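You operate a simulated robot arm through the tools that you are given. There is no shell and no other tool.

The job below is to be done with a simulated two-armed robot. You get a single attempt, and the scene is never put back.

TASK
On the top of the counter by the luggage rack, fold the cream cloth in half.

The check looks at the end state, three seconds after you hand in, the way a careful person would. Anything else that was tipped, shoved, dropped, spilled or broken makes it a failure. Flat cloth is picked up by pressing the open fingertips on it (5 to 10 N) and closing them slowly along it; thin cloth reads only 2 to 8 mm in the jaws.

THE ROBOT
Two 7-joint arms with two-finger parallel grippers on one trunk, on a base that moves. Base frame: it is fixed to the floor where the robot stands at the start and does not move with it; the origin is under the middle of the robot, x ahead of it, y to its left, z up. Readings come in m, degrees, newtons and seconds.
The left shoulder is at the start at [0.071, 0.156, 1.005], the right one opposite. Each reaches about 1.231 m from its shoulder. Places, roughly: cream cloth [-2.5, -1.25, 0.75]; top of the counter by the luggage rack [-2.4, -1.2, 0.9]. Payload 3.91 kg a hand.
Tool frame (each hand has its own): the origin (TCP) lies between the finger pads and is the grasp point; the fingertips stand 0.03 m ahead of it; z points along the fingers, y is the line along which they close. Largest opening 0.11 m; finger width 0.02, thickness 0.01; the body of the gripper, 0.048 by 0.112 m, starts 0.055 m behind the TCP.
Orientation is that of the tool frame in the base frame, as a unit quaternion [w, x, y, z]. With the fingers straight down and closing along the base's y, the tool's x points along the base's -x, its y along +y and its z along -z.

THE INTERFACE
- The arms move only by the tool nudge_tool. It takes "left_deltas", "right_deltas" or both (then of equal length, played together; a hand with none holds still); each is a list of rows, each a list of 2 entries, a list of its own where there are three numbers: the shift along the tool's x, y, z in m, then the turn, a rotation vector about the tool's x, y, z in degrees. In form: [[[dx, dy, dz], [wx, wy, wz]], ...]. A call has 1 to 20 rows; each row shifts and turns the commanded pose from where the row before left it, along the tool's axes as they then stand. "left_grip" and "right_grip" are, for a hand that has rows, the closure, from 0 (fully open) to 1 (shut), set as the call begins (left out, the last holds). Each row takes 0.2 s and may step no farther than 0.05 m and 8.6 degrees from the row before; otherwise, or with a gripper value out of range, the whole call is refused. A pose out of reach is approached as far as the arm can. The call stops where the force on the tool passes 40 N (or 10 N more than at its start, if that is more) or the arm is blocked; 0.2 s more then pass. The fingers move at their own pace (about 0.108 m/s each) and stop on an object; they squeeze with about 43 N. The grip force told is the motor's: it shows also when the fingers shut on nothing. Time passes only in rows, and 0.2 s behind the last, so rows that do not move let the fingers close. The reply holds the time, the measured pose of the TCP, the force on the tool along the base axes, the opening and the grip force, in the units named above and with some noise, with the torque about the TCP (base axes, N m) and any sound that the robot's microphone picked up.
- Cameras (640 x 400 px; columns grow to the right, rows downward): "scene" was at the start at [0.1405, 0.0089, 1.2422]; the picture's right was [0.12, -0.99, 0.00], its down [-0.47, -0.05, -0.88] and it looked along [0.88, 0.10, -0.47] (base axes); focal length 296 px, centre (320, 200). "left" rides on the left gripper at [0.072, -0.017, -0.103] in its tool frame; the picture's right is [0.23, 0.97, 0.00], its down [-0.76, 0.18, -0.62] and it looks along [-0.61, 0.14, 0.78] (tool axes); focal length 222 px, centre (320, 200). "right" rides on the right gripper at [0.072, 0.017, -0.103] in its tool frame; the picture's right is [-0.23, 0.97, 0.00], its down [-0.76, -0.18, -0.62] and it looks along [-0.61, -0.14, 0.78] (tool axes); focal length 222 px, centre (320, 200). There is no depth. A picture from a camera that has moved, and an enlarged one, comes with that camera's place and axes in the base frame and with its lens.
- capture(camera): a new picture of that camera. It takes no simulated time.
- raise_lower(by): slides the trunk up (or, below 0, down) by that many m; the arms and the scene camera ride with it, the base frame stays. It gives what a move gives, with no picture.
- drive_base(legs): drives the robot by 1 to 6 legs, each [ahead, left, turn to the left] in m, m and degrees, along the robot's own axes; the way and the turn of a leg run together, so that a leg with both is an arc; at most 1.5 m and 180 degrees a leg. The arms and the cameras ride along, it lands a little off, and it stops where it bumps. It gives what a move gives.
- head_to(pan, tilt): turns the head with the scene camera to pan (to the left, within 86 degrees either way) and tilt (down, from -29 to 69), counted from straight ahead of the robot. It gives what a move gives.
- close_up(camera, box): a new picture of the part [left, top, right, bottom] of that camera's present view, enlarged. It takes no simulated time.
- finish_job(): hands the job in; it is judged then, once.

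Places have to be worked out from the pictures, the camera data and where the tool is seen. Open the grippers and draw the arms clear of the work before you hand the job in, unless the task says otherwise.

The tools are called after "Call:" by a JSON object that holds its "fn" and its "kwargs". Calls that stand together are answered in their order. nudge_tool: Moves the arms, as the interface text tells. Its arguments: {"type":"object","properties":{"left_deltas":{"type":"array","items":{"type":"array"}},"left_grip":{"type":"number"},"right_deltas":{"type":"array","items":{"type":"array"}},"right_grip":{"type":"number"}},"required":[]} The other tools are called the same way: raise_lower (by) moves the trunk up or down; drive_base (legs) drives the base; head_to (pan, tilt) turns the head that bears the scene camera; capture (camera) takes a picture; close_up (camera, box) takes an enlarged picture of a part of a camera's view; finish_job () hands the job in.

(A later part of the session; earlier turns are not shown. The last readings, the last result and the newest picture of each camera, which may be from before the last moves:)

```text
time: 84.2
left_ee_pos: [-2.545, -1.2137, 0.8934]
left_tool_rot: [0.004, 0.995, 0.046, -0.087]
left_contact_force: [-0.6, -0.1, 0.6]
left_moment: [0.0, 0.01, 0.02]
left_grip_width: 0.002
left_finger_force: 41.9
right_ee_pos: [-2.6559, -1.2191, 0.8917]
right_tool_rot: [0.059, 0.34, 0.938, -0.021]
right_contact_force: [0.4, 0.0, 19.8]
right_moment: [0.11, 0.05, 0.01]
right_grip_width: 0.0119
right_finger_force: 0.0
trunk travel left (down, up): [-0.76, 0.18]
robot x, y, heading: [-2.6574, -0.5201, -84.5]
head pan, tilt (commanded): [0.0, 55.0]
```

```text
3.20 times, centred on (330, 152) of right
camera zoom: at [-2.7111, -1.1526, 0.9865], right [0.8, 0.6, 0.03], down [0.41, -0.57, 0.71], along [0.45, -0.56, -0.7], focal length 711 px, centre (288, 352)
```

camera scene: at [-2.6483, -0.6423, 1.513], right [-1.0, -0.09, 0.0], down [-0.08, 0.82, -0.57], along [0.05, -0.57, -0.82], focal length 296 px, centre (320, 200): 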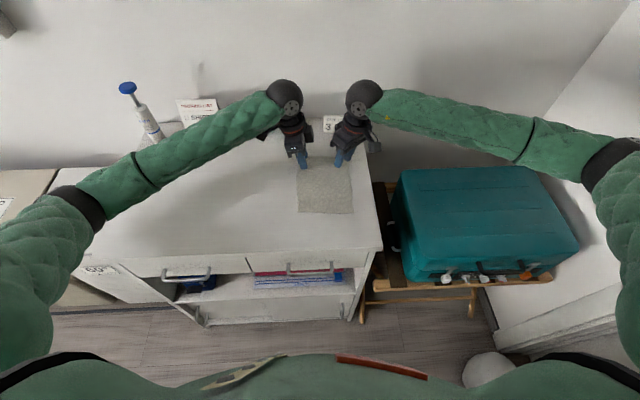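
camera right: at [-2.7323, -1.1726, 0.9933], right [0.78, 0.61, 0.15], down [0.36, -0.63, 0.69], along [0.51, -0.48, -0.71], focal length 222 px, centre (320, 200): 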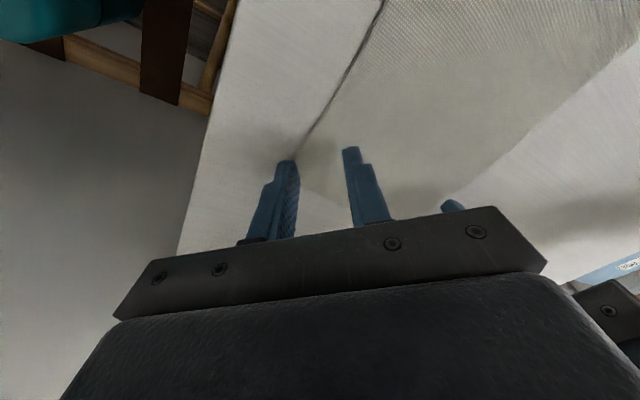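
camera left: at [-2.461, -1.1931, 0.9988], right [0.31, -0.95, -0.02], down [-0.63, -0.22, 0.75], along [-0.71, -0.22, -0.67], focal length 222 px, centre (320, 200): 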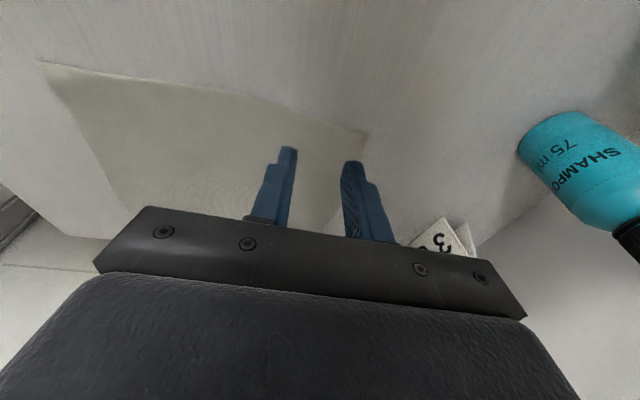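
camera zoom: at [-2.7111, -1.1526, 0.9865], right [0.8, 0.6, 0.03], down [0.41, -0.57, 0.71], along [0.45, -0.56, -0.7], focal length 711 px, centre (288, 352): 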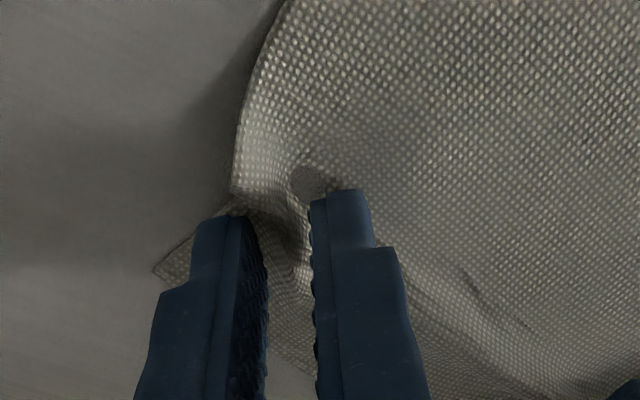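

The ridge between the right fingers is clear now. I ease the press by 1 mm and close the rest of the way.

Call:
{"fn": "nudge_tool", "kwargs": {"right_deltas": [[[-0.0001, 0, -0.001], [0, 0, 0]]], "right_grip": 0.92}}

Call:
{"fn": "nudge_tool", "kwargs": {"right_deltas": [[[0, 0, 0], [0, 0, 0]]], "right_grip": 0.96}}

Call:
{"fn": "nudge_tool", "kwargs": {"right_deltas": [[[0, 0, 0], [0, 0, 0]], [[0, 0, 0], [0, 0, 0]]], "right_grip": 1.0}}

Call:
{"fn": "close_up", "kwargs": {"camera": "right", "box": [230, 90, 430, 215]}}

Call:
{"fn": "close_up", "kwargs": {"camera": "left", "box": [230, 90, 430, 215]}}

Call:
{"fn": "close_up", "kwargs": {"camera": "scene", "box": [240, 80, 400, 230]}}

```text
time: 84.6
left_ee_pos: [-2.5453, -1.2153, 0.8923]
left_tool_rot: [0.004, 0.995, 0.045, -0.087]
left_contact_force: [-1.8, 0.1, 0.4]
left_moment: [0.0, -0.01, 0.01]
left_grip_width: 0.0019
left_finger_force: 41.8
right_ee_pos: [-2.6576, -1.2194, 0.8919]
right_tool_rot: [0.058, 0.34, 0.938, -0.021]
right_contact_force: [1.0, -1.7, 10.7]
right_moment: [0.02, 0.04, 0.0]
right_grip_width: 0.0077
right_finger_force: 0.0
trunk travel left (down, up): [-0.76, 0.18]
robot x, y, heading: [-2.6564, -0.5185, -84.7]
head pan, tilt (commanded): [0.0, 55.0]
```

```text
time: 85.0
left_ee_pos: [-2.5441, -1.2152, 0.8932]
left_tool_rot: [0.004, 0.995, 0.046, -0.087]
left_contact_force: [-0.5, 0.2, 2.3]
left_moment: [-0.01, 0.01, 0.01]
left_grip_width: 0.0018
left_finger_force: 41.2
right_ee_pos: [-2.6564, -1.2195, 0.8918]
right_tool_rot: [0.059, 0.34, 0.938, -0.021]
right_contact_force: [1.9, 0.2, 9.6]
right_moment: [0.06, 0.04, -0.06]
right_grip_width: 0.004
right_finger_force: 0.1
trunk travel left (down, up): [-0.76, 0.18]
robot x, y, heading: [-2.6581, -0.5195, -84.3]
head pan, tilt (commanded): [0.0, 55.0]
```

```text
time: 85.6
left_ee_pos: [-2.544, -1.2143, 0.892]
left_tool_rot: [0.004, 0.995, 0.045, -0.088]
left_contact_force: [-2.2, 0.2, 3.7]
left_moment: [0.03, 0.02, 0.0]
left_grip_width: 0.0016
left_finger_force: 41.5
right_ee_pos: [-2.6561, -1.2192, 0.8913]
right_tool_rot: [0.059, 0.34, 0.938, -0.021]
right_contact_force: [1.7, 0.5, 5.5]
right_moment: [0.06, -0.04, -0.01]
right_grip_width: 0.0018
right_finger_force: 41.9
trunk travel left (down, up): [-0.76, 0.18]
robot x, y, heading: [-2.6579, -0.5196, -84.4]
head pan, tilt (commanded): [0.0, 55.0]
```

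```text
3.20 times, centred on (330, 152) of right
camera zoom: at [-2.7111, -1.1525, 0.9867], right [0.8, 0.6, 0.03], down [0.41, -0.57, 0.71], along [0.45, -0.56, -0.7], focal length 711 px, centre (288, 352)
```

zoom: 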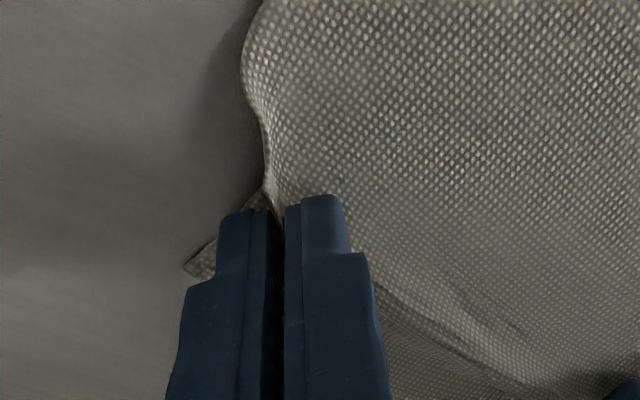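

```text
3.20 times, centred on (330, 152) of left
camera zoom: at [-2.4574, -1.19, 0.9823], right [0.31, -0.95, -0.04], down [-0.62, -0.24, 0.75], along [-0.72, -0.21, -0.66], focal length 711 px, centre (288, 352)
```

zoom: 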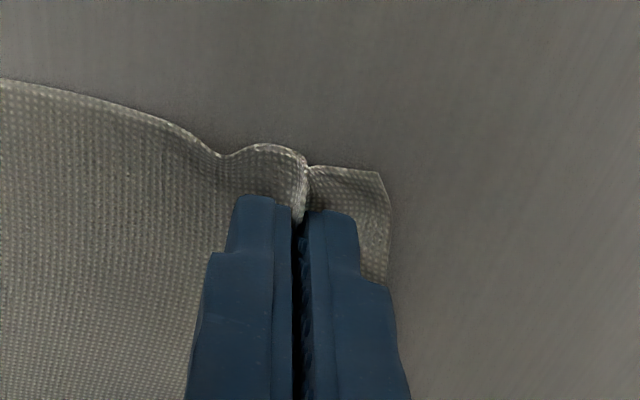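

```text
2.67 times, centred on (320, 155) of scene
camera zoom: at [-2.6484, -0.6414, 1.513], right [-1.0, -0.09, 0.0], down [-0.07, 0.82, -0.57], along [0.05, -0.57, -0.82], focal length 788 px, centre (320, 320)
```

zoom: 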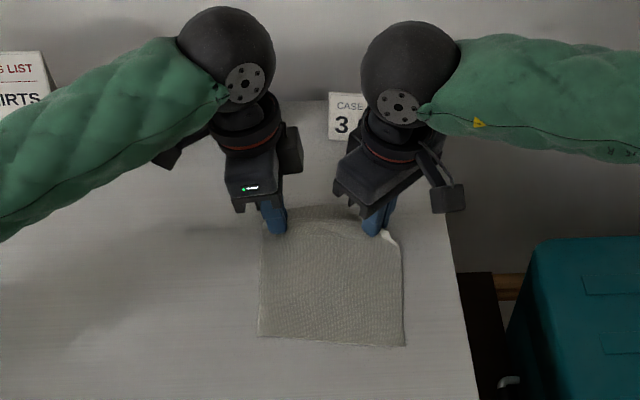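

Both corners are pinched. I lift both hands straight up 2 cm slowly to test the grips.

Call:
{"fn": "nudge_tool", "kwargs": {"left_deltas": [[[-0.0009, 0, -0.0049], [0, 0, 0]], [[-0.0009, 0, -0.0049], [0, 0, 0]], [[-0.0009, 0, -0.0049], [0, 0, 0]], [[-0.0009, 0, -0.0049], [0, 0, 0]]], "right_deltas": [[[-0.0006, 0, -0.005], [0, 0, 0]], [[-0.0006, 0, -0.005], [0, 0, 0]], [[-0.0006, 0, -0.005], [0, 0, 0]], [[-0.0006, 0, -0.005], [0, 0, 0]]]}}

Call:
{"fn": "close_up", "kwargs": {"camera": "scene", "box": [240, 80, 400, 230]}}

Call:
{"fn": "close_up", "kwargs": {"camera": "right", "box": [230, 90, 430, 215]}}

Call:
{"fn": "close_up", "kwargs": {"camera": "left", "box": [230, 90, 430, 215]}}

```text
time: 86.6
left_ee_pos: [-2.5445, -1.2137, 0.9106]
left_tool_rot: [0.004, 0.995, 0.046, -0.087]
left_contact_force: [-1.8, 0.1, 0.2]
left_moment: [-0.01, 0.02, 0.0]
left_grip_width: 0.0016
left_finger_force: 41.9
right_ee_pos: [-2.6564, -1.2193, 0.9121]
right_tool_rot: [0.058, 0.34, 0.938, -0.021]
right_contact_force: [1.0, 0.9, -0.4]
right_moment: [0.01, -0.04, 0.04]
right_grip_width: 0.0018
right_finger_force: 42.0
trunk travel left (down, up): [-0.76, 0.18]
robot x, y, heading: [-2.658, -0.5144, -84.6]
head pan, tilt (commanded): [0.0, 55.0]
```

```text
2.67 times, centred on (320, 155) of scene
camera zoom: at [-2.6484, -0.642, 1.513], right [-1.0, -0.09, 0.0], down [-0.08, 0.82, -0.57], along [0.05, -0.57, -0.82], focal length 788 px, centre (320, 320)
```

zoom: 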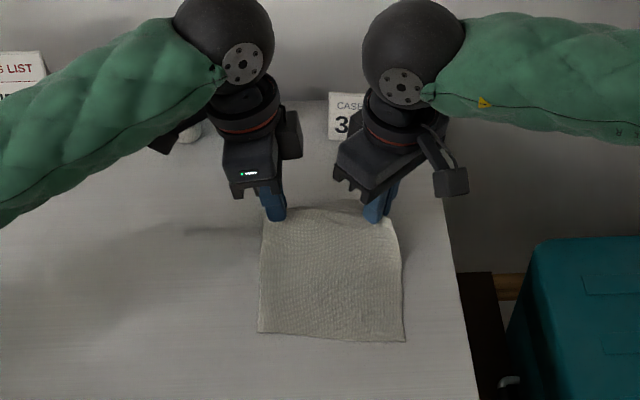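

```text
3.20 times, centred on (330, 152) of right
camera zoom: at [-2.7113, -1.1528, 1.0071], right [0.8, 0.6, 0.03], down [0.41, -0.57, 0.71], along [0.45, -0.56, -0.7], focal length 711 px, centre (288, 352)
```

zoom: 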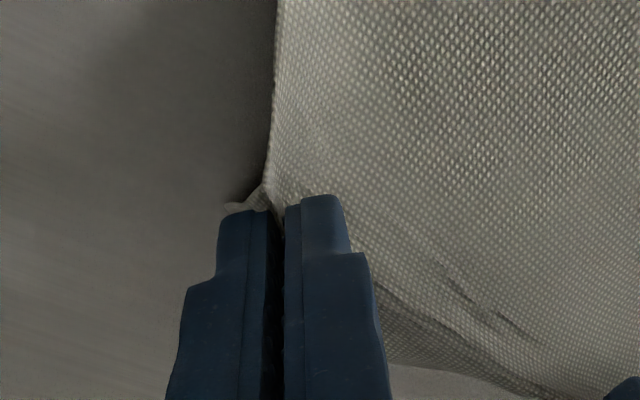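

```text
3.20 times, centred on (330, 152) of left
camera zoom: at [-2.4575, -1.1897, 1.0021], right [0.31, -0.95, -0.04], down [-0.62, -0.24, 0.75], along [-0.72, -0.21, -0.66], focal length 711 px, centre (288, 352)
```

zoom: 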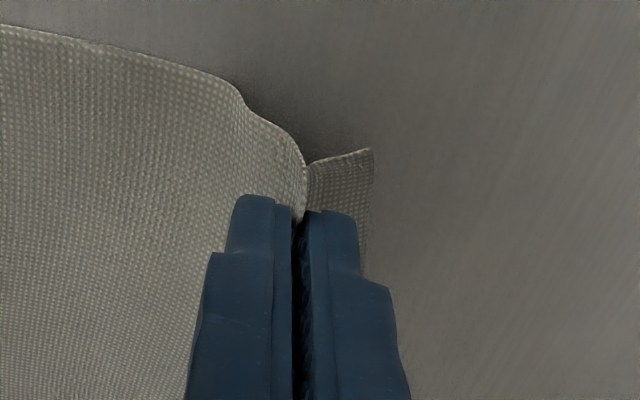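

Both grips hold: the far edge is lifted 2 cm by both corners. Now I fold it toward me on a low arc (radius ≈4.5 cm), pitching the fingers forward as I go; first half of the arc, then I check.

Call:
{"fn": "nudge_tool", "kwargs": {"left_deltas": [[[-0.00196, -0.0116, -0.0111], [-6.156, 0, 1.084]], [[-0.00174, -0.0128, -0.0099], [-6.156, 0, 1.084]], [[-0.0013, -0.0148, -0.0074], [-6.156, 0, 1.084]], [[-0.00095, -0.0158, -0.0054], [-6.156, 0, 1.084]]], "right_deltas": [[[0.0074, 0.0088, -0.012], [4.375, -4.42, -0.556]], [[0.0085, 0.0098, -0.0114], [4.375, -4.42, -0.556]], [[0.0105, 0.0115, -0.0089], [4.375, -4.42, -0.556]], [[0.0114, 0.0122, -0.0073], [4.375, -4.42, -0.556]]]}}

Call:
{"fn": "capture", "kwargs": {"camera": "scene"}}

Call:
{"fn": "close_up", "kwargs": {"camera": "scene", "box": [240, 80, 400, 230]}}

Call:
{"fn": "close_up", "kwargs": {"camera": "left", "box": [180, 50, 480, 240]}}

```text
time: 87.6
left_ee_pos: [-2.5481, -1.1564, 0.9376]
left_tool_rot: [0.221, 0.972, 0.027, -0.076]
left_contact_force: [-4.2, 1.0, -0.1]
left_moment: [0.01, 0.07, -0.06]
left_grip_width: 0.0019
left_finger_force: 41.5
right_ee_pos: [-2.6628, -1.1553, 0.9371]
right_tool_rot: [0.15, 0.319, 0.91, -0.218]
right_contact_force: [4.3, -0.2, 0.7]
right_moment: [0.0, -0.12, 0.08]
right_grip_width: 0.0017
right_finger_force: 41.7
trunk travel left (down, up): [-0.76, 0.18]
robot x, y, heading: [-2.6608, -0.5201, -84.8]
head pan, tilt (commanded): [0.0, 55.0]
```

```text
taken
camera scene: at [-2.6484, -0.6407, 1.5132], right [-1.0, -0.09, 0.0], down [-0.07, 0.82, -0.57], along [0.05, -0.57, -0.82], focal length 296 px, centre (320, 200)
```

scene: 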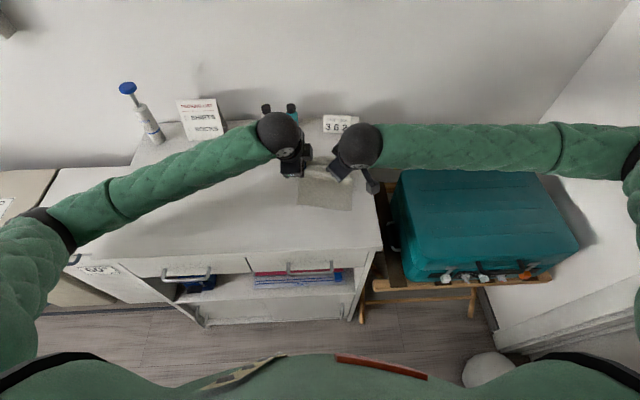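

```text
2.67 times, centred on (320, 155) of scene
camera zoom: at [-2.6484, -0.6407, 1.5132], right [-1.0, -0.09, 0.0], down [-0.07, 0.82, -0.57], along [0.05, -0.57, -0.82], focal length 788 px, centre (320, 320)
```

zoom: 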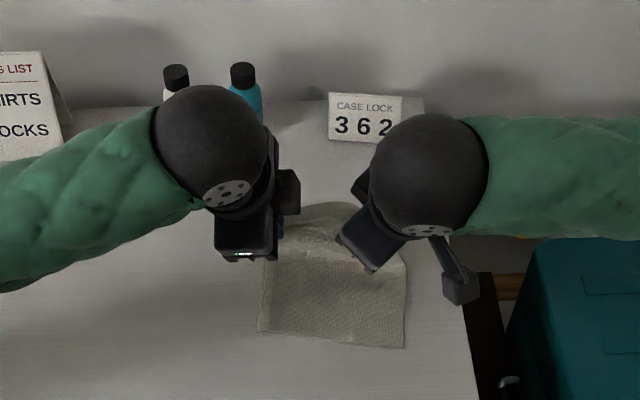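

```text
2.11 times, centred on (330, 145) of left
camera zoom: at [-2.4653, -1.0955, 1.0115], right [0.31, -0.87, 0.38], down [-0.65, 0.1, 0.75], along [-0.69, -0.48, -0.54], focal length 468 px, centre (299, 316)
```

zoom: 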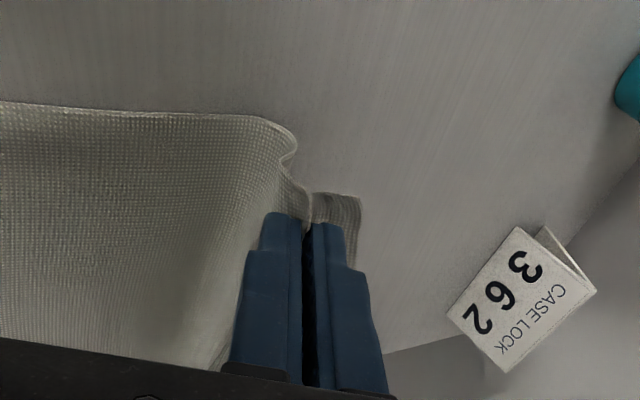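

The fold is progressing: the far edge hangs from both hands over the fold line, with about 4 N of side pull between the hands. I continue the second half of the arc, bringing the hands slightly together.

Call:
{"fn": "nudge_tool", "kwargs": {"left_deltas": [[[-0.0012, -0.0167, -0.0028], [-6.156, 0, 1.084]], [[-0.0006, -0.017, 0.0002], [-6.156, 0, 1.084]]], "right_deltas": [[[0.0119, 0.0134, -0.0048], [4.375, -4.42, -0.556]], [[0.0124, 0.0135, -0.0017], [4.375, -4.42, -0.556]]]}}

Call:
{"fn": "close_up", "kwargs": {"camera": "scene", "box": [240, 80, 400, 230]}}

Call:
{"fn": "close_up", "kwargs": {"camera": "left", "box": [180, 50, 480, 240]}}

Call:
{"fn": "close_up", "kwargs": {"camera": "right", "box": [180, 50, 480, 240]}}

```text
time: 88.2
left_ee_pos: [-2.5536, -1.126, 0.9234]
left_tool_rot: [0.324, 0.943, 0.016, -0.067]
left_contact_force: [0.2, 0.4, 0.7]
left_moment: [0.01, 0.0, -0.03]
left_grip_width: 0.0019
left_finger_force: 42.0
right_ee_pos: [-2.6652, -1.1225, 0.9215]
right_tool_rot: [0.191, 0.303, 0.88, -0.311]
right_contact_force: [-0.3, 0.5, 0.4]
right_moment: [0.02, -0.02, 0.01]
right_grip_width: 0.0018
right_finger_force: 42.3
trunk travel left (down, up): [-0.76, 0.18]
robot x, y, heading: [-2.6583, -0.5178, -84.6]
head pan, tilt (commanded): [0.0, 55.0]
```

```text
2.67 times, centred on (320, 155) of scene
camera zoom: at [-2.6483, -0.6422, 1.5131], right [-1.0, -0.09, 0.0], down [-0.07, 0.82, -0.57], along [0.05, -0.57, -0.82], focal length 788 px, centre (320, 320)
```

zoom: 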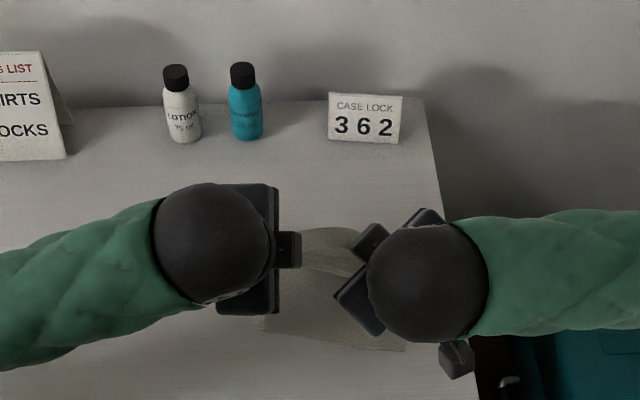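

```text
2.11 times, centred on (330, 145) of left
camera zoom: at [-2.4707, -1.0506, 0.9843], right [0.3, -0.77, 0.56], down [-0.67, 0.25, 0.7], along [-0.68, -0.58, -0.44], focal length 468 px, centre (299, 316)
```

zoom: 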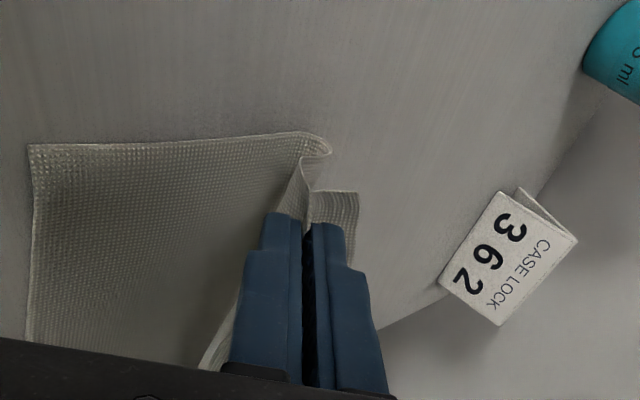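

```text
2.11 times, centred on (330, 145) of right
camera zoom: at [-2.7235, -1.013, 0.9534], right [0.8, 0.51, -0.3], down [0.36, -0.01, 0.93], along [0.48, -0.86, -0.19], focal length 468 px, centre (299, 316)
```

zoom: 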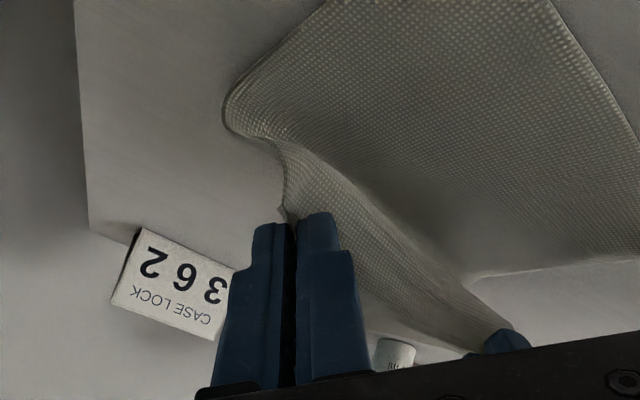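

The loop forms neatly at the fold line and side pull is gone. I finish the arc, laying the edge down near the front edge.

Call:
{"fn": "nudge_tool", "kwargs": {"left_deltas": [[[0.0005, -0.0168, 0.0026], [-6.156, 0, 1.084]], [[0.0009, -0.016, 0.0054], [-6.156, 0, 1.084]]], "right_deltas": [[[0.0129, 0.0127, 0.001], [4.375, -4.42, -0.556]], [[0.0129, 0.0123, 0.0044], [4.375, -4.42, -0.556]]]}}

Call:
{"fn": "close_up", "kwargs": {"camera": "scene", "box": [240, 80, 400, 230]}}

Call:
{"fn": "close_up", "kwargs": {"camera": "left", "box": [180, 50, 480, 240]}}

Call:
{"fn": "close_up", "kwargs": {"camera": "right", "box": [180, 50, 480, 240]}}

```text
time: 88.8
left_ee_pos: [-2.5547, -1.1073, 0.8954]
left_tool_rot: [0.425, 0.903, 0.005, -0.059]
left_contact_force: [-2.9, -0.8, 0.1]
left_moment: [0.02, 0.11, -0.04]
left_grip_width: 0.002
left_finger_force: 42.0
right_ee_pos: [-2.6646, -1.1228, 0.9212]
right_tool_rot: [0.191, 0.303, 0.88, -0.31]
right_contact_force: [2.8, 0.0, -0.5]
right_moment: [0.03, -0.05, 0.06]
right_grip_width: 0.0018
right_finger_force: 41.6
right hand out of reach, approached as far as the arm can: row 1, 2
trunk travel left (down, up): [-0.76, 0.18]
robot x, y, heading: [-2.6576, -0.5198, -84.6]
head pan, tilt (commanded): [0.0, 55.0]
```

```text
2.67 times, centred on (320, 155) of scene
camera zoom: at [-2.6484, -0.6424, 1.513], right [-1.0, -0.09, 0.0], down [-0.07, 0.82, -0.57], along [0.05, -0.57, -0.82], focal length 788 px, centre (320, 320)
```

zoom: 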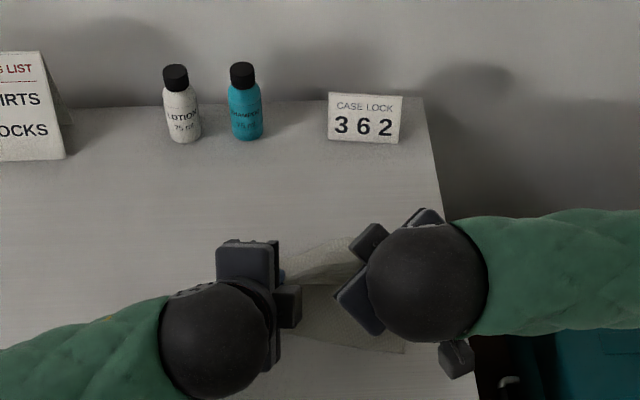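

```text
2.11 times, centred on (330, 145) of left
camera zoom: at [-2.4734, -1.0206, 0.9407], right [0.28, -0.63, 0.72], down [-0.68, 0.4, 0.62], along [-0.68, -0.67, -0.32], focal length 468 px, centre (299, 316)
```

zoom: 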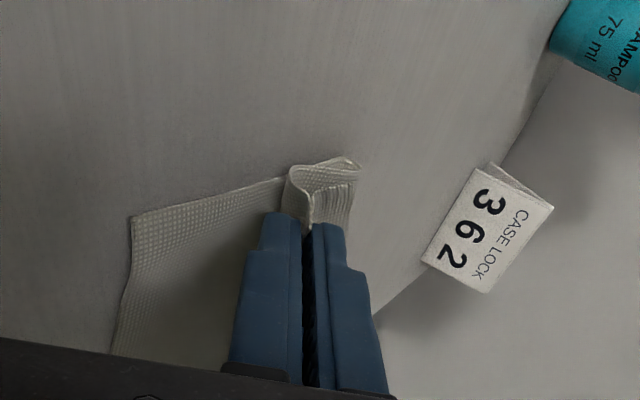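

```text
2.11 times, centred on (330, 145) of right
camera zoom: at [-2.7233, -1.0132, 0.9533], right [0.8, 0.51, -0.3], down [0.36, -0.02, 0.93], along [0.48, -0.86, -0.2], focal length 468 px, centre (299, 316)
```

zoom: 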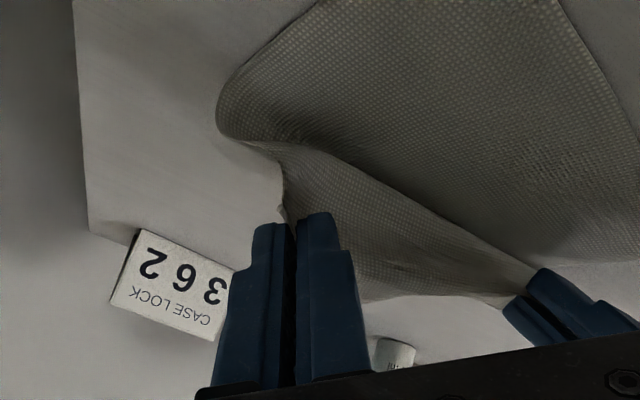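

The left edge is down; the right wrist hit a limit for more pitch, so it stayed 2.5 cm up. I lower the right hand with its pitch eased a little instead.

Call:
{"fn": "nudge_tool", "kwargs": {"right_deltas": [[[0.0068, 0.0064, 0.0023], [-1.75, 1.77, 0.22]], [[0.0068, 0.0064, 0.0023], [-1.75, 1.77, 0.22]], [[0.0068, 0.0064, 0.0023], [0, 0, 0]]]}}

Call:
{"fn": "close_up", "kwargs": {"camera": "right", "box": [180, 50, 480, 240]}}

Call:
{"fn": "close_up", "kwargs": {"camera": "left", "box": [180, 50, 480, 240]}}

```text
time: 89.6
left_ee_pos: [-2.5543, -1.1058, 0.8957]
left_tool_rot: [0.424, 0.904, 0.005, -0.06]
left_contact_force: [-0.4, 0.4, 0.0]
left_moment: [0.06, 0.02, -0.03]
left_grip_width: 0.0019
left_finger_force: 41.9
right_ee_pos: [-2.6657, -1.1052, 0.8978]
right_tool_rot: [0.175, 0.31, 0.894, -0.273]
right_contact_force: [0.8, 0.5, -0.3]
right_moment: [0.06, -0.01, 0.05]
right_grip_width: 0.0017
right_finger_force: 42.0
trunk travel left (down, up): [-0.76, 0.18]
robot x, y, heading: [-2.6595, -0.5179, -84.5]
head pan, tilt (commanded): [0.0, 55.0]
```

```text
2.11 times, centred on (330, 145) of right
camera zoom: at [-2.7242, -1.0003, 0.9395], right [0.8, 0.54, -0.26], down [0.36, -0.1, 0.93], along [0.47, -0.84, -0.27], focal length 468 px, centre (299, 316)
```

zoom: 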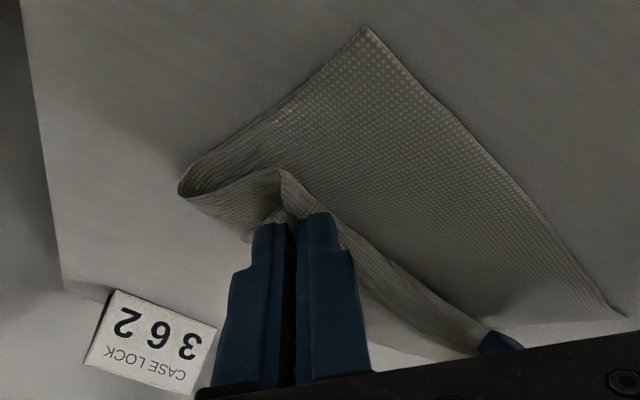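

```text
2.11 times, centred on (330, 145) of left
camera zoom: at [-2.4732, -1.0202, 0.9407], right [0.28, -0.63, 0.72], down [-0.68, 0.4, 0.62], along [-0.67, -0.67, -0.32], focal length 468 px, centre (299, 316)
```

zoom: 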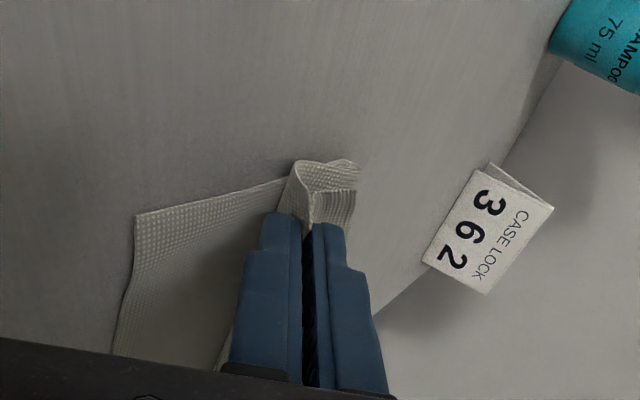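

Both pinched edges are now laid down near the front edge (tips ~1 cm above the top). I open the fingers slightly after a 4 mm lift, then look at what the cloth does.

Call:
{"fn": "nudge_tool", "kwargs": {"left_deltas": [[[-0.0005, 0.0031, -0.0025], [0, 0, 0]], [[0, 0, 0], [0, 0, 0]]], "right_deltas": [[[-0.0019, -0.0015, -0.0032], [0, 0, 0]], [[0, 0, 0], [0, 0, 0]]], "left_grip": 0.9, "right_grip": 0.9}}

Call:
{"fn": "close_up", "kwargs": {"camera": "right", "box": [180, 50, 480, 240]}}

Call:
{"fn": "close_up", "kwargs": {"camera": "left", "box": [180, 50, 480, 240]}}

```text
time: 90.2
left_ee_pos: [-2.5551, -1.1065, 0.8998]
left_tool_rot: [0.424, 0.903, 0.005, -0.06]
left_contact_force: [-0.2, -1.4, 0.7]
left_moment: [-0.02, -0.02, 0.05]
left_grip_width: 0.0109
left_finger_force: 0.1
right_ee_pos: [-2.6663, -1.1056, 0.9026]
right_tool_rot: [0.173, 0.31, 0.894, -0.273]
right_contact_force: [-0.4, 0.2, 0.7]
right_moment: [0.0, 0.01, 0.01]
right_grip_width: 0.0111
right_finger_force: 0.0
trunk travel left (down, up): [-0.76, 0.18]
robot x, y, heading: [-2.6586, -0.5191, -84.7]
head pan, tilt (commanded): [0.0, 55.0]
```

```text
2.11 times, centred on (330, 145) of right
camera zoom: at [-2.7239, -1.0003, 0.9436], right [0.8, 0.54, -0.26], down [0.36, -0.1, 0.93], along [0.47, -0.84, -0.27], focal length 468 px, centre (299, 316)
```

zoom: 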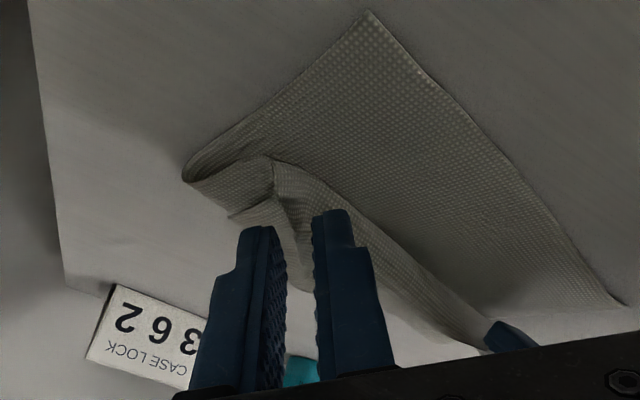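

```text
2.11 times, centred on (330, 145) of left
camera zoom: at [-2.4733, -1.0204, 0.9445], right [0.28, -0.63, 0.72], down [-0.68, 0.4, 0.62], along [-0.67, -0.67, -0.32], focal length 468 px, centre (299, 316)
```

zoom: 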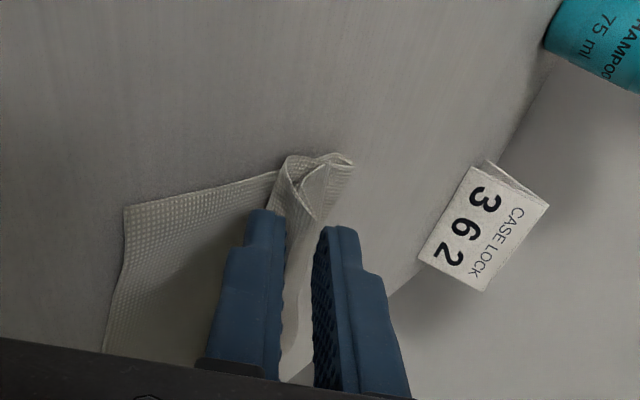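

The ridge lets go with the edge flaps pointing forward. I draw the hands back along the fingers and up, then look at the cloth from above.

Call:
{"fn": "nudge_tool", "kwargs": {"left_deltas": [[[0, 0, -0.01], [0, 0, 0]], [[0, 0, -0.02], [0, 0, 0]], [[0, 0, -0.03], [0, 0, 0]], [[0.02, 0.02, -0.03], [0, 0, 0]], [[0.03, 0.02, -0.02], [0, 0, 0]], [[0.03, 0.02, -0.02], [0, 0, 0]]], "right_deltas": [[[0, 0, -0.01], [0, 0, 0]], [[0, 0, -0.02], [0, 0, 0]], [[0, 0, -0.03], [0, 0, 0]], [[0.012, -0.018, -0.03], [0, 0, 0]], [[0.02, -0.02, -0.03], [0, 0, 0]], [[0.02, -0.02, -0.03], [0, 0, 0]]]}}

Call:
{"fn": "capture", "kwargs": {"camera": "scene"}}

Call:
{"fn": "close_up", "kwargs": {"camera": "scene", "box": [270, 130, 390, 230]}}

```text
time: 91.6
left_ee_pos: [-2.4585, -1.06, 1.0128]
left_tool_rot: [0.423, 0.904, 0.005, -0.059]
left_contact_force: [0.4, -0.2, -0.2]
left_moment: [-0.02, 0.02, 0.02]
left_grip_width: 0.0109
left_finger_force: 0.0
left hand out of reach, approached as far as the arm can: row 6
right_ee_pos: [-2.7498, -1.0641, 1.0019]
right_tool_rot: [0.174, 0.309, 0.895, -0.272]
right_contact_force: [0.4, 0.2, 0.2]
right_moment: [0.01, 0.0, 0.03]
right_grip_width: 0.011
right_finger_force: 0.1
right hand out of reach, approached as far as the arm can: row 5, 6
trunk travel left (down, up): [-0.76, 0.18]
robot x, y, heading: [-2.6581, -0.5196, -84.7]
head pan, tilt (commanded): [0.0, 55.0]
```

```text
taken
camera scene: at [-2.6482, -0.642, 1.5128], right [-1.0, -0.09, 0.0], down [-0.08, 0.82, -0.57], along [0.05, -0.57, -0.82], focal length 296 px, centre (320, 200)
```

scene: 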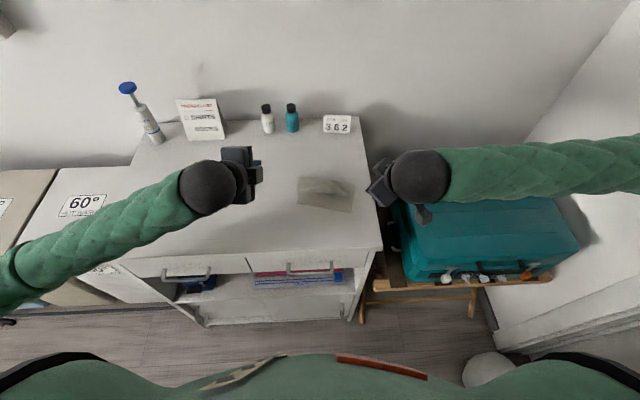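

```text
4.00 times, centred on (330, 180) of scene
camera zoom: at [-2.6482, -0.642, 1.5128], right [-1.0, -0.09, 0.0], down [-0.08, 0.82, -0.57], along [0.05, -0.57, -0.82], focal length 1182 px, centre (280, 280)
```

zoom: 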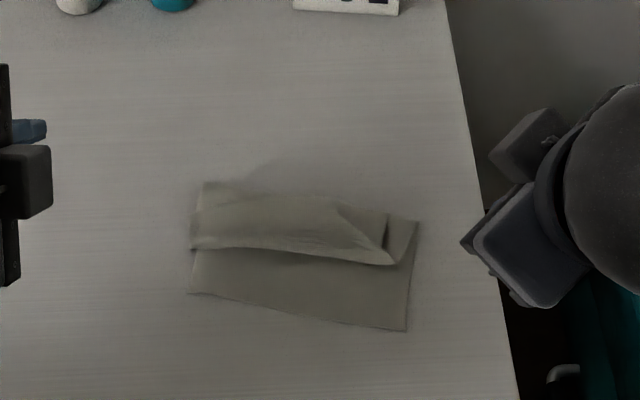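

The cloth is folded, but the last ~4 cm of the top layer is doubled back on itself (edge pointing away from me). I zoom in further to see that flap before flipping it toward me.

Call:
{"fn": "close_up", "kwargs": {"camera": "scene", "box": [290, 170, 370, 220]}}

Call:
{"fn": "capture", "kwargs": {"camera": "left"}}

Call:
{"fn": "capture", "kwargs": {"camera": "right"}}

```text
8.00 times, centred on (330, 195) of scene
camera zoom: at [-2.6482, -0.642, 1.5128], right [-1.0, -0.09, 0.0], down [-0.08, 0.82, -0.57], along [0.05, -0.57, -0.82], focal length 2364 px, centre (240, 240)
```

zoom: 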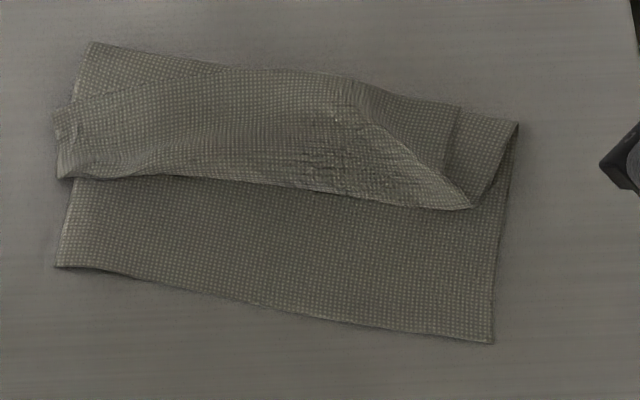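

```text
taken
camera left: at [-2.378, -0.9749, 1.057], right [0.28, -0.63, 0.72], down [-0.68, 0.4, 0.62], along [-0.68, -0.67, -0.32], focal length 222 px, centre (320, 200)
```

left: 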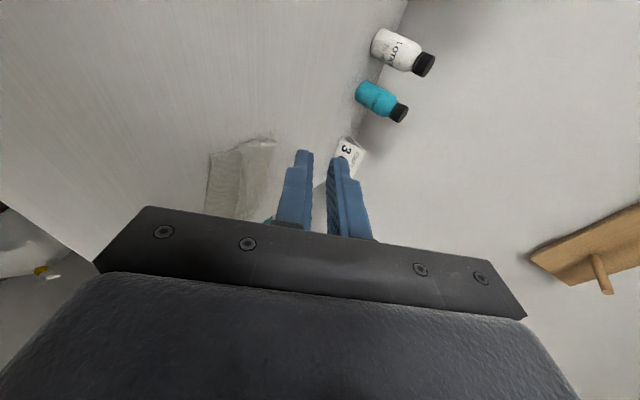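

```text
taken
camera right: at [-2.8077, -0.9586, 1.043], right [0.8, 0.54, -0.26], down [0.36, -0.1, 0.93], along [0.47, -0.84, -0.27], focal length 222 px, centre (320, 200)
```

right: 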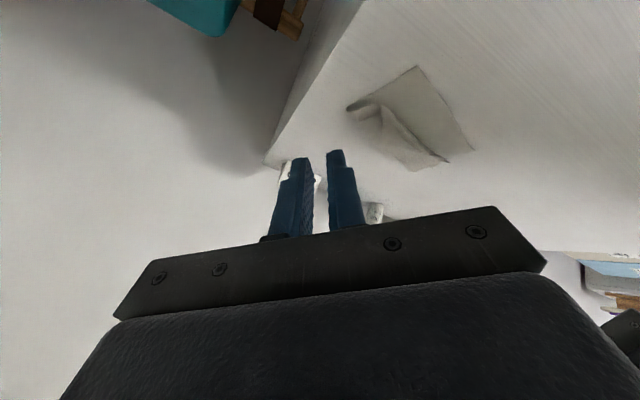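

I zoom the wrist views onto the cloth to understand how the flap lies.

Call:
{"fn": "close_up", "kwargs": {"camera": "right", "box": [330, 55, 490, 180]}}

Call:
{"fn": "close_up", "kwargs": {"camera": "left", "box": [190, 120, 310, 220]}}

```text
3.20 times, centred on (410, 118) of right
camera zoom: at [-2.8077, -0.9586, 1.043], right [0.8, 0.54, -0.26], down [0.36, -0.1, 0.93], along [0.47, -0.84, -0.27], focal length 711 px, centre (32, 464)
```

zoom: 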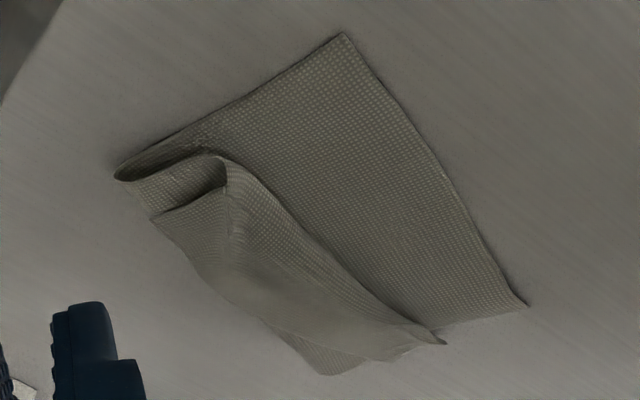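

```text
4.00 times, centred on (250, 170) of left
camera zoom: at [-2.378, -0.9749, 1.057], right [0.28, -0.63, 0.72], down [-0.68, 0.4, 0.62], along [-0.68, -0.67, -0.32], focal length 888 px, centre (600, 320)
```

zoom: 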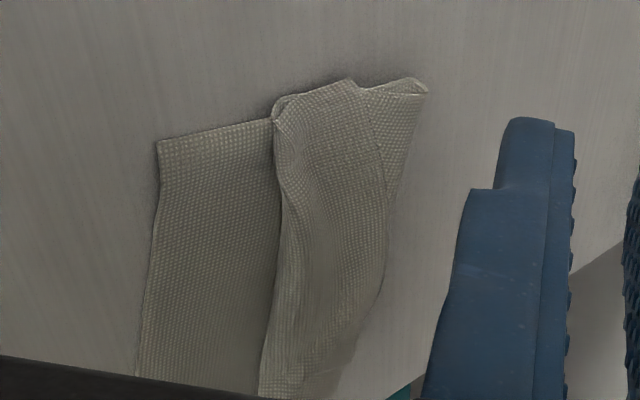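

Now clear: the top layer is Z-folded, its free edge (corner A near r≈-0.07, corner B near r≈0.078, both f≈0.50) lies back near the fold line. I'll roll it out by pressing closed fingertips lightly just inside that edge and dragging toward me; first I hover both closed hands there.

Call:
{"fn": "nudge_tool", "kwargs": {"left_deltas": [[[-0.02, -0.0097, 0.0246], [0, 0, 0]], [[-0.02, -0.0097, 0.0246], [0, 0, 0]], [[-0.02, -0.0097, 0.0246], [0, 0, 0]], [[-0.02, -0.0097, 0.0246], [0, 0, 0]]], "right_deltas": [[[-0.0142, 0.0115, 0.0259], [0, 0, 0]], [[-0.0142, 0.0115, 0.0259], [0, 0, 0]], [[-0.0142, 0.0115, 0.0259], [0, 0, 0]], [[-0.0142, 0.0115, 0.0259], [0, 0, 0]]], "left_grip": 1.0, "right_grip": 1.0}}

Call:
{"fn": "close_up", "kwargs": {"camera": "right", "box": [180, 50, 480, 240]}}

Call:
{"fn": "close_up", "kwargs": {"camera": "left", "box": [180, 50, 480, 240]}}

```text
time: 92.6
left_ee_pos: [-2.5528, -1.1093, 0.9307]
left_tool_rot: [0.424, 0.904, 0.005, -0.059]
left_contact_force: [0.0, 0.2, 0.7]
left_moment: [-0.01, 0.01, 0.01]
left_grip_width: 0.0
left_finger_force: 37.9
right_ee_pos: [-2.664, -1.123, 0.9276]
right_tool_rot: [0.174, 0.311, 0.894, -0.272]
right_contact_force: [-1.0, 0.7, -0.3]
right_moment: [0.01, -0.01, 0.01]
right_grip_width: 0.0
right_finger_force: 37.4
trunk travel left (down, up): [-0.76, 0.18]
robot x, y, heading: [-2.6577, -0.5196, -84.7]
head pan, tilt (commanded): [0.0, 55.0]
```

```text
2.11 times, centred on (330, 145) of right
camera zoom: at [-2.7217, -1.0179, 0.9693], right [0.8, 0.54, -0.26], down [0.36, -0.1, 0.93], along [0.47, -0.84, -0.27], focal length 468 px, centre (299, 316)
```

zoom: 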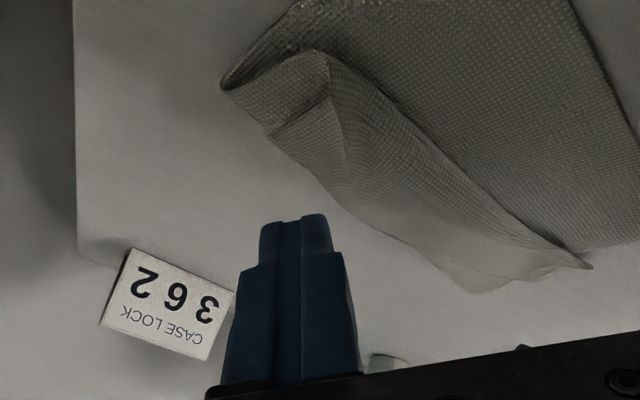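

```text
2.11 times, centred on (330, 145) of left
camera zoom: at [-2.4708, -1.0228, 0.9753], right [0.28, -0.63, 0.72], down [-0.68, 0.4, 0.62], along [-0.67, -0.67, -0.32], focal length 468 px, centre (299, 316)
```

zoom: 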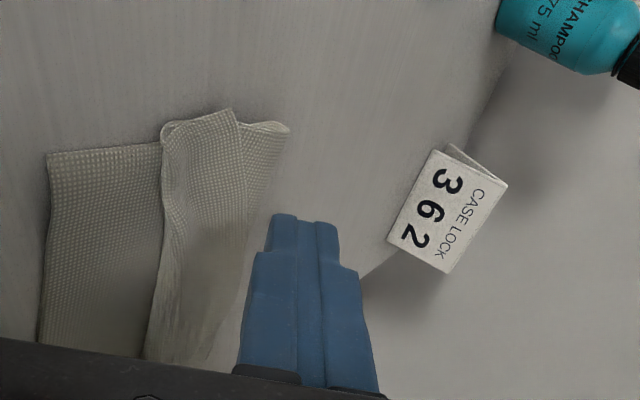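

I lower both closed hands toward the flap, stopping just above it.

Call:
{"fn": "nudge_tool", "kwargs": {"left_deltas": [[[0.0012, -0.0084, 0.007], [0, 0, 0]], [[0.0012, -0.0084, 0.007], [0, 0, 0]], [[0.0004, -0.0031, 0.0025], [0, 0, 0]]], "right_deltas": [[[0.0039, 0.003, 0.0063], [0, 0, 0]], [[0.0039, 0.003, 0.0063], [0, 0, 0]], [[0.0019, 0.0015, 0.0032], [0, 0, 0]]]}}

Call:
{"fn": "close_up", "kwargs": {"camera": "right", "box": [180, 50, 480, 240]}}

Call:
{"fn": "close_up", "kwargs": {"camera": "left", "box": [180, 50, 480, 240]}}

```text
time: 93.4
left_ee_pos: [-2.5523, -1.1086, 0.9027]
left_tool_rot: [0.425, 0.903, 0.005, -0.06]
left_contact_force: [-0.4, -0.6, 0.0]
left_moment: [-0.01, -0.01, 0.01]
left_grip_width: 0.0002
left_finger_force: 36.9
right_ee_pos: [-2.6649, -1.1225, 0.9085]
right_tool_rot: [0.175, 0.309, 0.894, -0.272]
right_contact_force: [-0.8, 0.2, 0.6]
right_moment: [-0.02, 0.02, -0.03]
right_grip_width: 0.0
right_finger_force: 38.1
trunk travel left (down, up): [-0.76, 0.18]
robot x, y, heading: [-2.6575, -0.5186, -84.6]
head pan, tilt (commanded): [0.0, 55.0]
```

```text
2.11 times, centred on (330, 145) of right
camera zoom: at [-2.7225, -1.0169, 0.9504], right [0.8, 0.54, -0.26], down [0.36, -0.1, 0.93], along [0.47, -0.84, -0.27], focal length 468 px, centre (299, 316)
```

zoom: 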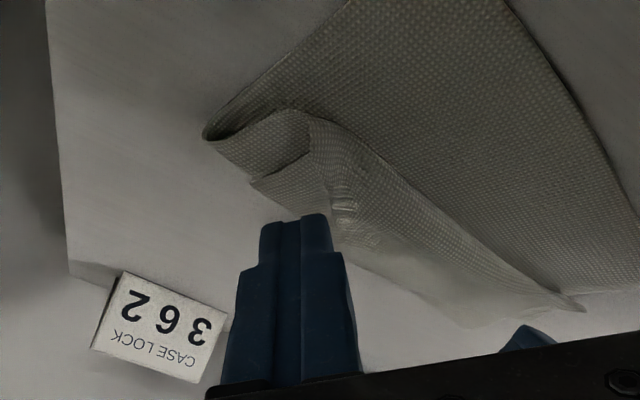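

```text
2.11 times, centred on (330, 145) of left
camera zoom: at [-2.471, -1.0221, 0.9483], right [0.28, -0.63, 0.72], down [-0.68, 0.4, 0.62], along [-0.67, -0.67, -0.32], focal length 468 px, centre (299, 316)
```

zoom: 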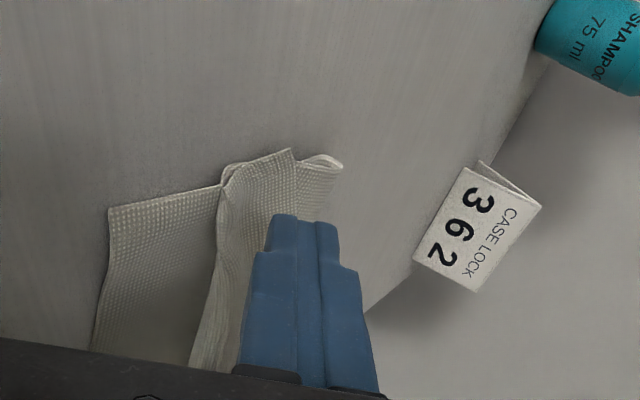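

Tips are just over the flap's edge. I go down in small steps until I feel a light touch.

Call:
{"fn": "nudge_tool", "kwargs": {"left_deltas": [[[0.0002, -0.0015, 0.0013], [0, 0, 0]]], "right_deltas": [[[0.0024, 0.0019, 0.0039], [0, 0, 0]]]}}

Call:
{"fn": "nudge_tool", "kwargs": {"left_deltas": [[[0.0002, -0.0015, 0.0013], [0, 0, 0]]], "right_deltas": [[[0.001, 0.0008, 0.0016], [0, 0, 0]]]}}

```text
time: 93.8
left_ee_pos: [-2.5516, -1.109, 0.9005]
left_tool_rot: [0.424, 0.904, 0.005, -0.059]
left_contact_force: [0.5, 0.2, -0.9]
left_moment: [0.01, -0.01, -0.03]
left_grip_width: 0.0
left_finger_force: 38.1
right_ee_pos: [-2.6632, -1.1224, 0.9052]
right_tool_rot: [0.175, 0.311, 0.893, -0.273]
right_contact_force: [0.0, 0.0, 0.8]
right_moment: [-0.02, 0.0, 0.02]
right_grip_width: 0.0003
right_finger_force: 38.0
trunk travel left (down, up): [-0.76, 0.18]
robot x, y, heading: [-2.6559, -0.5199, -84.5]
head pan, tilt (commanded): [0.0, 55.0]
```

```text
time: 94.2
left_ee_pos: [-2.5516, -1.1095, 0.8997]
left_tool_rot: [0.425, 0.903, 0.005, -0.059]
left_contact_force: [-0.3, 0.3, 0.2]
left_moment: [0.02, -0.01, 0.0]
left_grip_width: 0.0
left_finger_force: 37.6
right_ee_pos: [-2.6643, -1.1232, 0.9026]
right_tool_rot: [0.174, 0.31, 0.894, -0.272]
right_contact_force: [-0.1, -0.5, 0.6]
right_moment: [-0.02, -0.03, 0.01]
right_grip_width: 0.0
right_finger_force: 37.2
trunk travel left (down, up): [-0.76, 0.18]
robot x, y, heading: [-2.659, -0.5172, -84.3]
head pan, tilt (commanded): [0.0, 55.0]
```

No contact yet; I continue down 2 mm at a time.

Call:
{"fn": "nudge_tool", "kwargs": {"left_deltas": [[[0.0002, -0.0015, 0.0013], [0, 0, 0]]], "right_deltas": [[[0.001, 0.0008, 0.0016], [0, 0, 0]]]}}

Call:
{"fn": "nudge_tool", "kwargs": {"left_deltas": [[[0.0002, -0.0015, 0.0013], [0, 0, 0]]], "right_deltas": [[[0.001, 0.0008, 0.0016], [0, 0, 0]]]}}

Call:
{"fn": "close_up", "kwargs": {"camera": "right", "box": [180, 50, 480, 240]}}

Call:
{"fn": "close_up", "kwargs": {"camera": "left", "box": [180, 50, 480, 240]}}

```text
time: 94.6
left_ee_pos: [-2.5527, -1.1094, 0.8979]
left_tool_rot: [0.426, 0.903, 0.005, -0.059]
left_contact_force: [-1.1, -0.1, 0.2]
left_moment: [-0.01, -0.01, -0.02]
left_grip_width: 0.0001
left_finger_force: 37.5
right_ee_pos: [-2.6638, -1.1224, 0.8999]
right_tool_rot: [0.175, 0.31, 0.894, -0.272]
right_contact_force: [-0.3, -0.5, -0.6]
right_moment: [-0.01, 0.0, -0.02]
right_grip_width: 0.0001
right_finger_force: 37.5
trunk travel left (down, up): [-0.76, 0.18]
robot x, y, heading: [-2.6569, -0.5171, -84.5]
head pan, tilt (commanded): [0.0, 55.0]
```

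```text
time: 95.0
left_ee_pos: [-2.551, -1.1099, 0.8958]
left_tool_rot: [0.425, 0.903, 0.005, -0.06]
left_contact_force: [0.9, -0.8, 0.1]
left_moment: [-0.01, 0.0, 0.0]
left_grip_width: 0.0
left_finger_force: 37.4
right_ee_pos: [-2.6626, -1.1222, 0.8978]
right_tool_rot: [0.175, 0.31, 0.894, -0.273]
right_contact_force: [0.1, 0.1, 0.5]
right_moment: [0.02, -0.05, -0.01]
right_grip_width: 0.0
right_finger_force: 37.5
trunk travel left (down, up): [-0.76, 0.18]
robot x, y, heading: [-2.6606, -0.516, -84.9]
head pan, tilt (commanded): [0.0, 55.0]
```

```text
2.11 times, centred on (330, 145) of right
camera zoom: at [-2.7216, -1.0168, 0.9394], right [0.8, 0.54, -0.26], down [0.36, -0.1, 0.93], along [0.47, -0.84, -0.27], focal length 468 px, centre (299, 316)
```

zoom: 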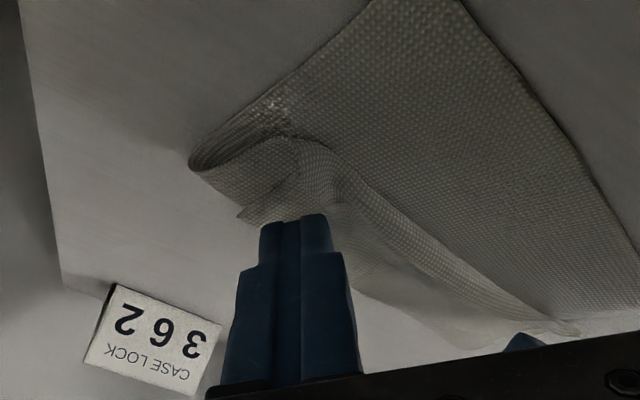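

```text
2.11 times, centred on (330, 145) of left
camera zoom: at [-2.4707, -1.0229, 0.9408], right [0.28, -0.63, 0.72], down [-0.68, 0.4, 0.62], along [-0.68, -0.67, -0.32], focal length 468 px, centre (299, 316)
```

zoom: 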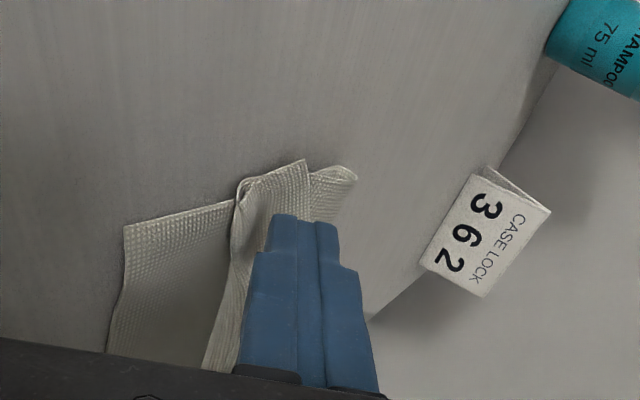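

The tips are starting to dent the puffy flap without measurable force yet. I lower another 3 mm.

Call:
{"fn": "nudge_tool", "kwargs": {"left_deltas": [[[0.0002, -0.0015, 0.0013], [0, 0, 0]]], "right_deltas": [[[0.001, 0.0008, 0.0016], [0, 0, 0]]]}}

Call:
{"fn": "nudge_tool", "kwargs": {"left_deltas": [[[0.0002, -0.0012, 0.001], [0, 0, 0]]], "right_deltas": [[[0.0007, 0.0006, 0.0012], [0, 0, 0]]]}}

```text
time: 95.4
left_ee_pos: [-2.5527, -1.1087, 0.8929]
left_tool_rot: [0.424, 0.904, 0.005, -0.059]
left_contact_force: [0.3, -0.2, 0.0]
left_moment: [-0.01, 0.0, 0.04]
left_grip_width: 0.0
left_finger_force: 37.9
right_ee_pos: [-2.6635, -1.1227, 0.8966]
right_tool_rot: [0.175, 0.31, 0.894, -0.273]
right_contact_force: [0.3, 0.5, 0.3]
right_moment: [0.02, 0.0, -0.03]
right_grip_width: 0.0
right_finger_force: 37.2
trunk travel left (down, up): [-0.76, 0.18]
robot x, y, heading: [-2.6616, -0.5183, -84.5]
head pan, tilt (commanded): [0.0, 55.0]
```

```text
time: 95.8
left_ee_pos: [-2.5531, -1.1089, 0.8919]
left_tool_rot: [0.424, 0.904, 0.005, -0.059]
left_contact_force: [-0.2, -0.8, 0.6]
left_moment: [0.02, 0.03, -0.02]
left_grip_width: 0.0
left_finger_force: 37.4
right_ee_pos: [-2.663, -1.1226, 0.8934]
right_tool_rot: [0.175, 0.31, 0.894, -0.272]
right_contact_force: [-0.1, 0.3, -0.3]
right_moment: [0.0, 0.02, 0.0]
right_grip_width: 0.0001
right_finger_force: 37.5
trunk travel left (down, up): [-0.76, 0.18]
robot x, y, heading: [-2.6564, -0.5157, -84.7]
head pan, tilt (commanded): [0.0, 55.0]
```

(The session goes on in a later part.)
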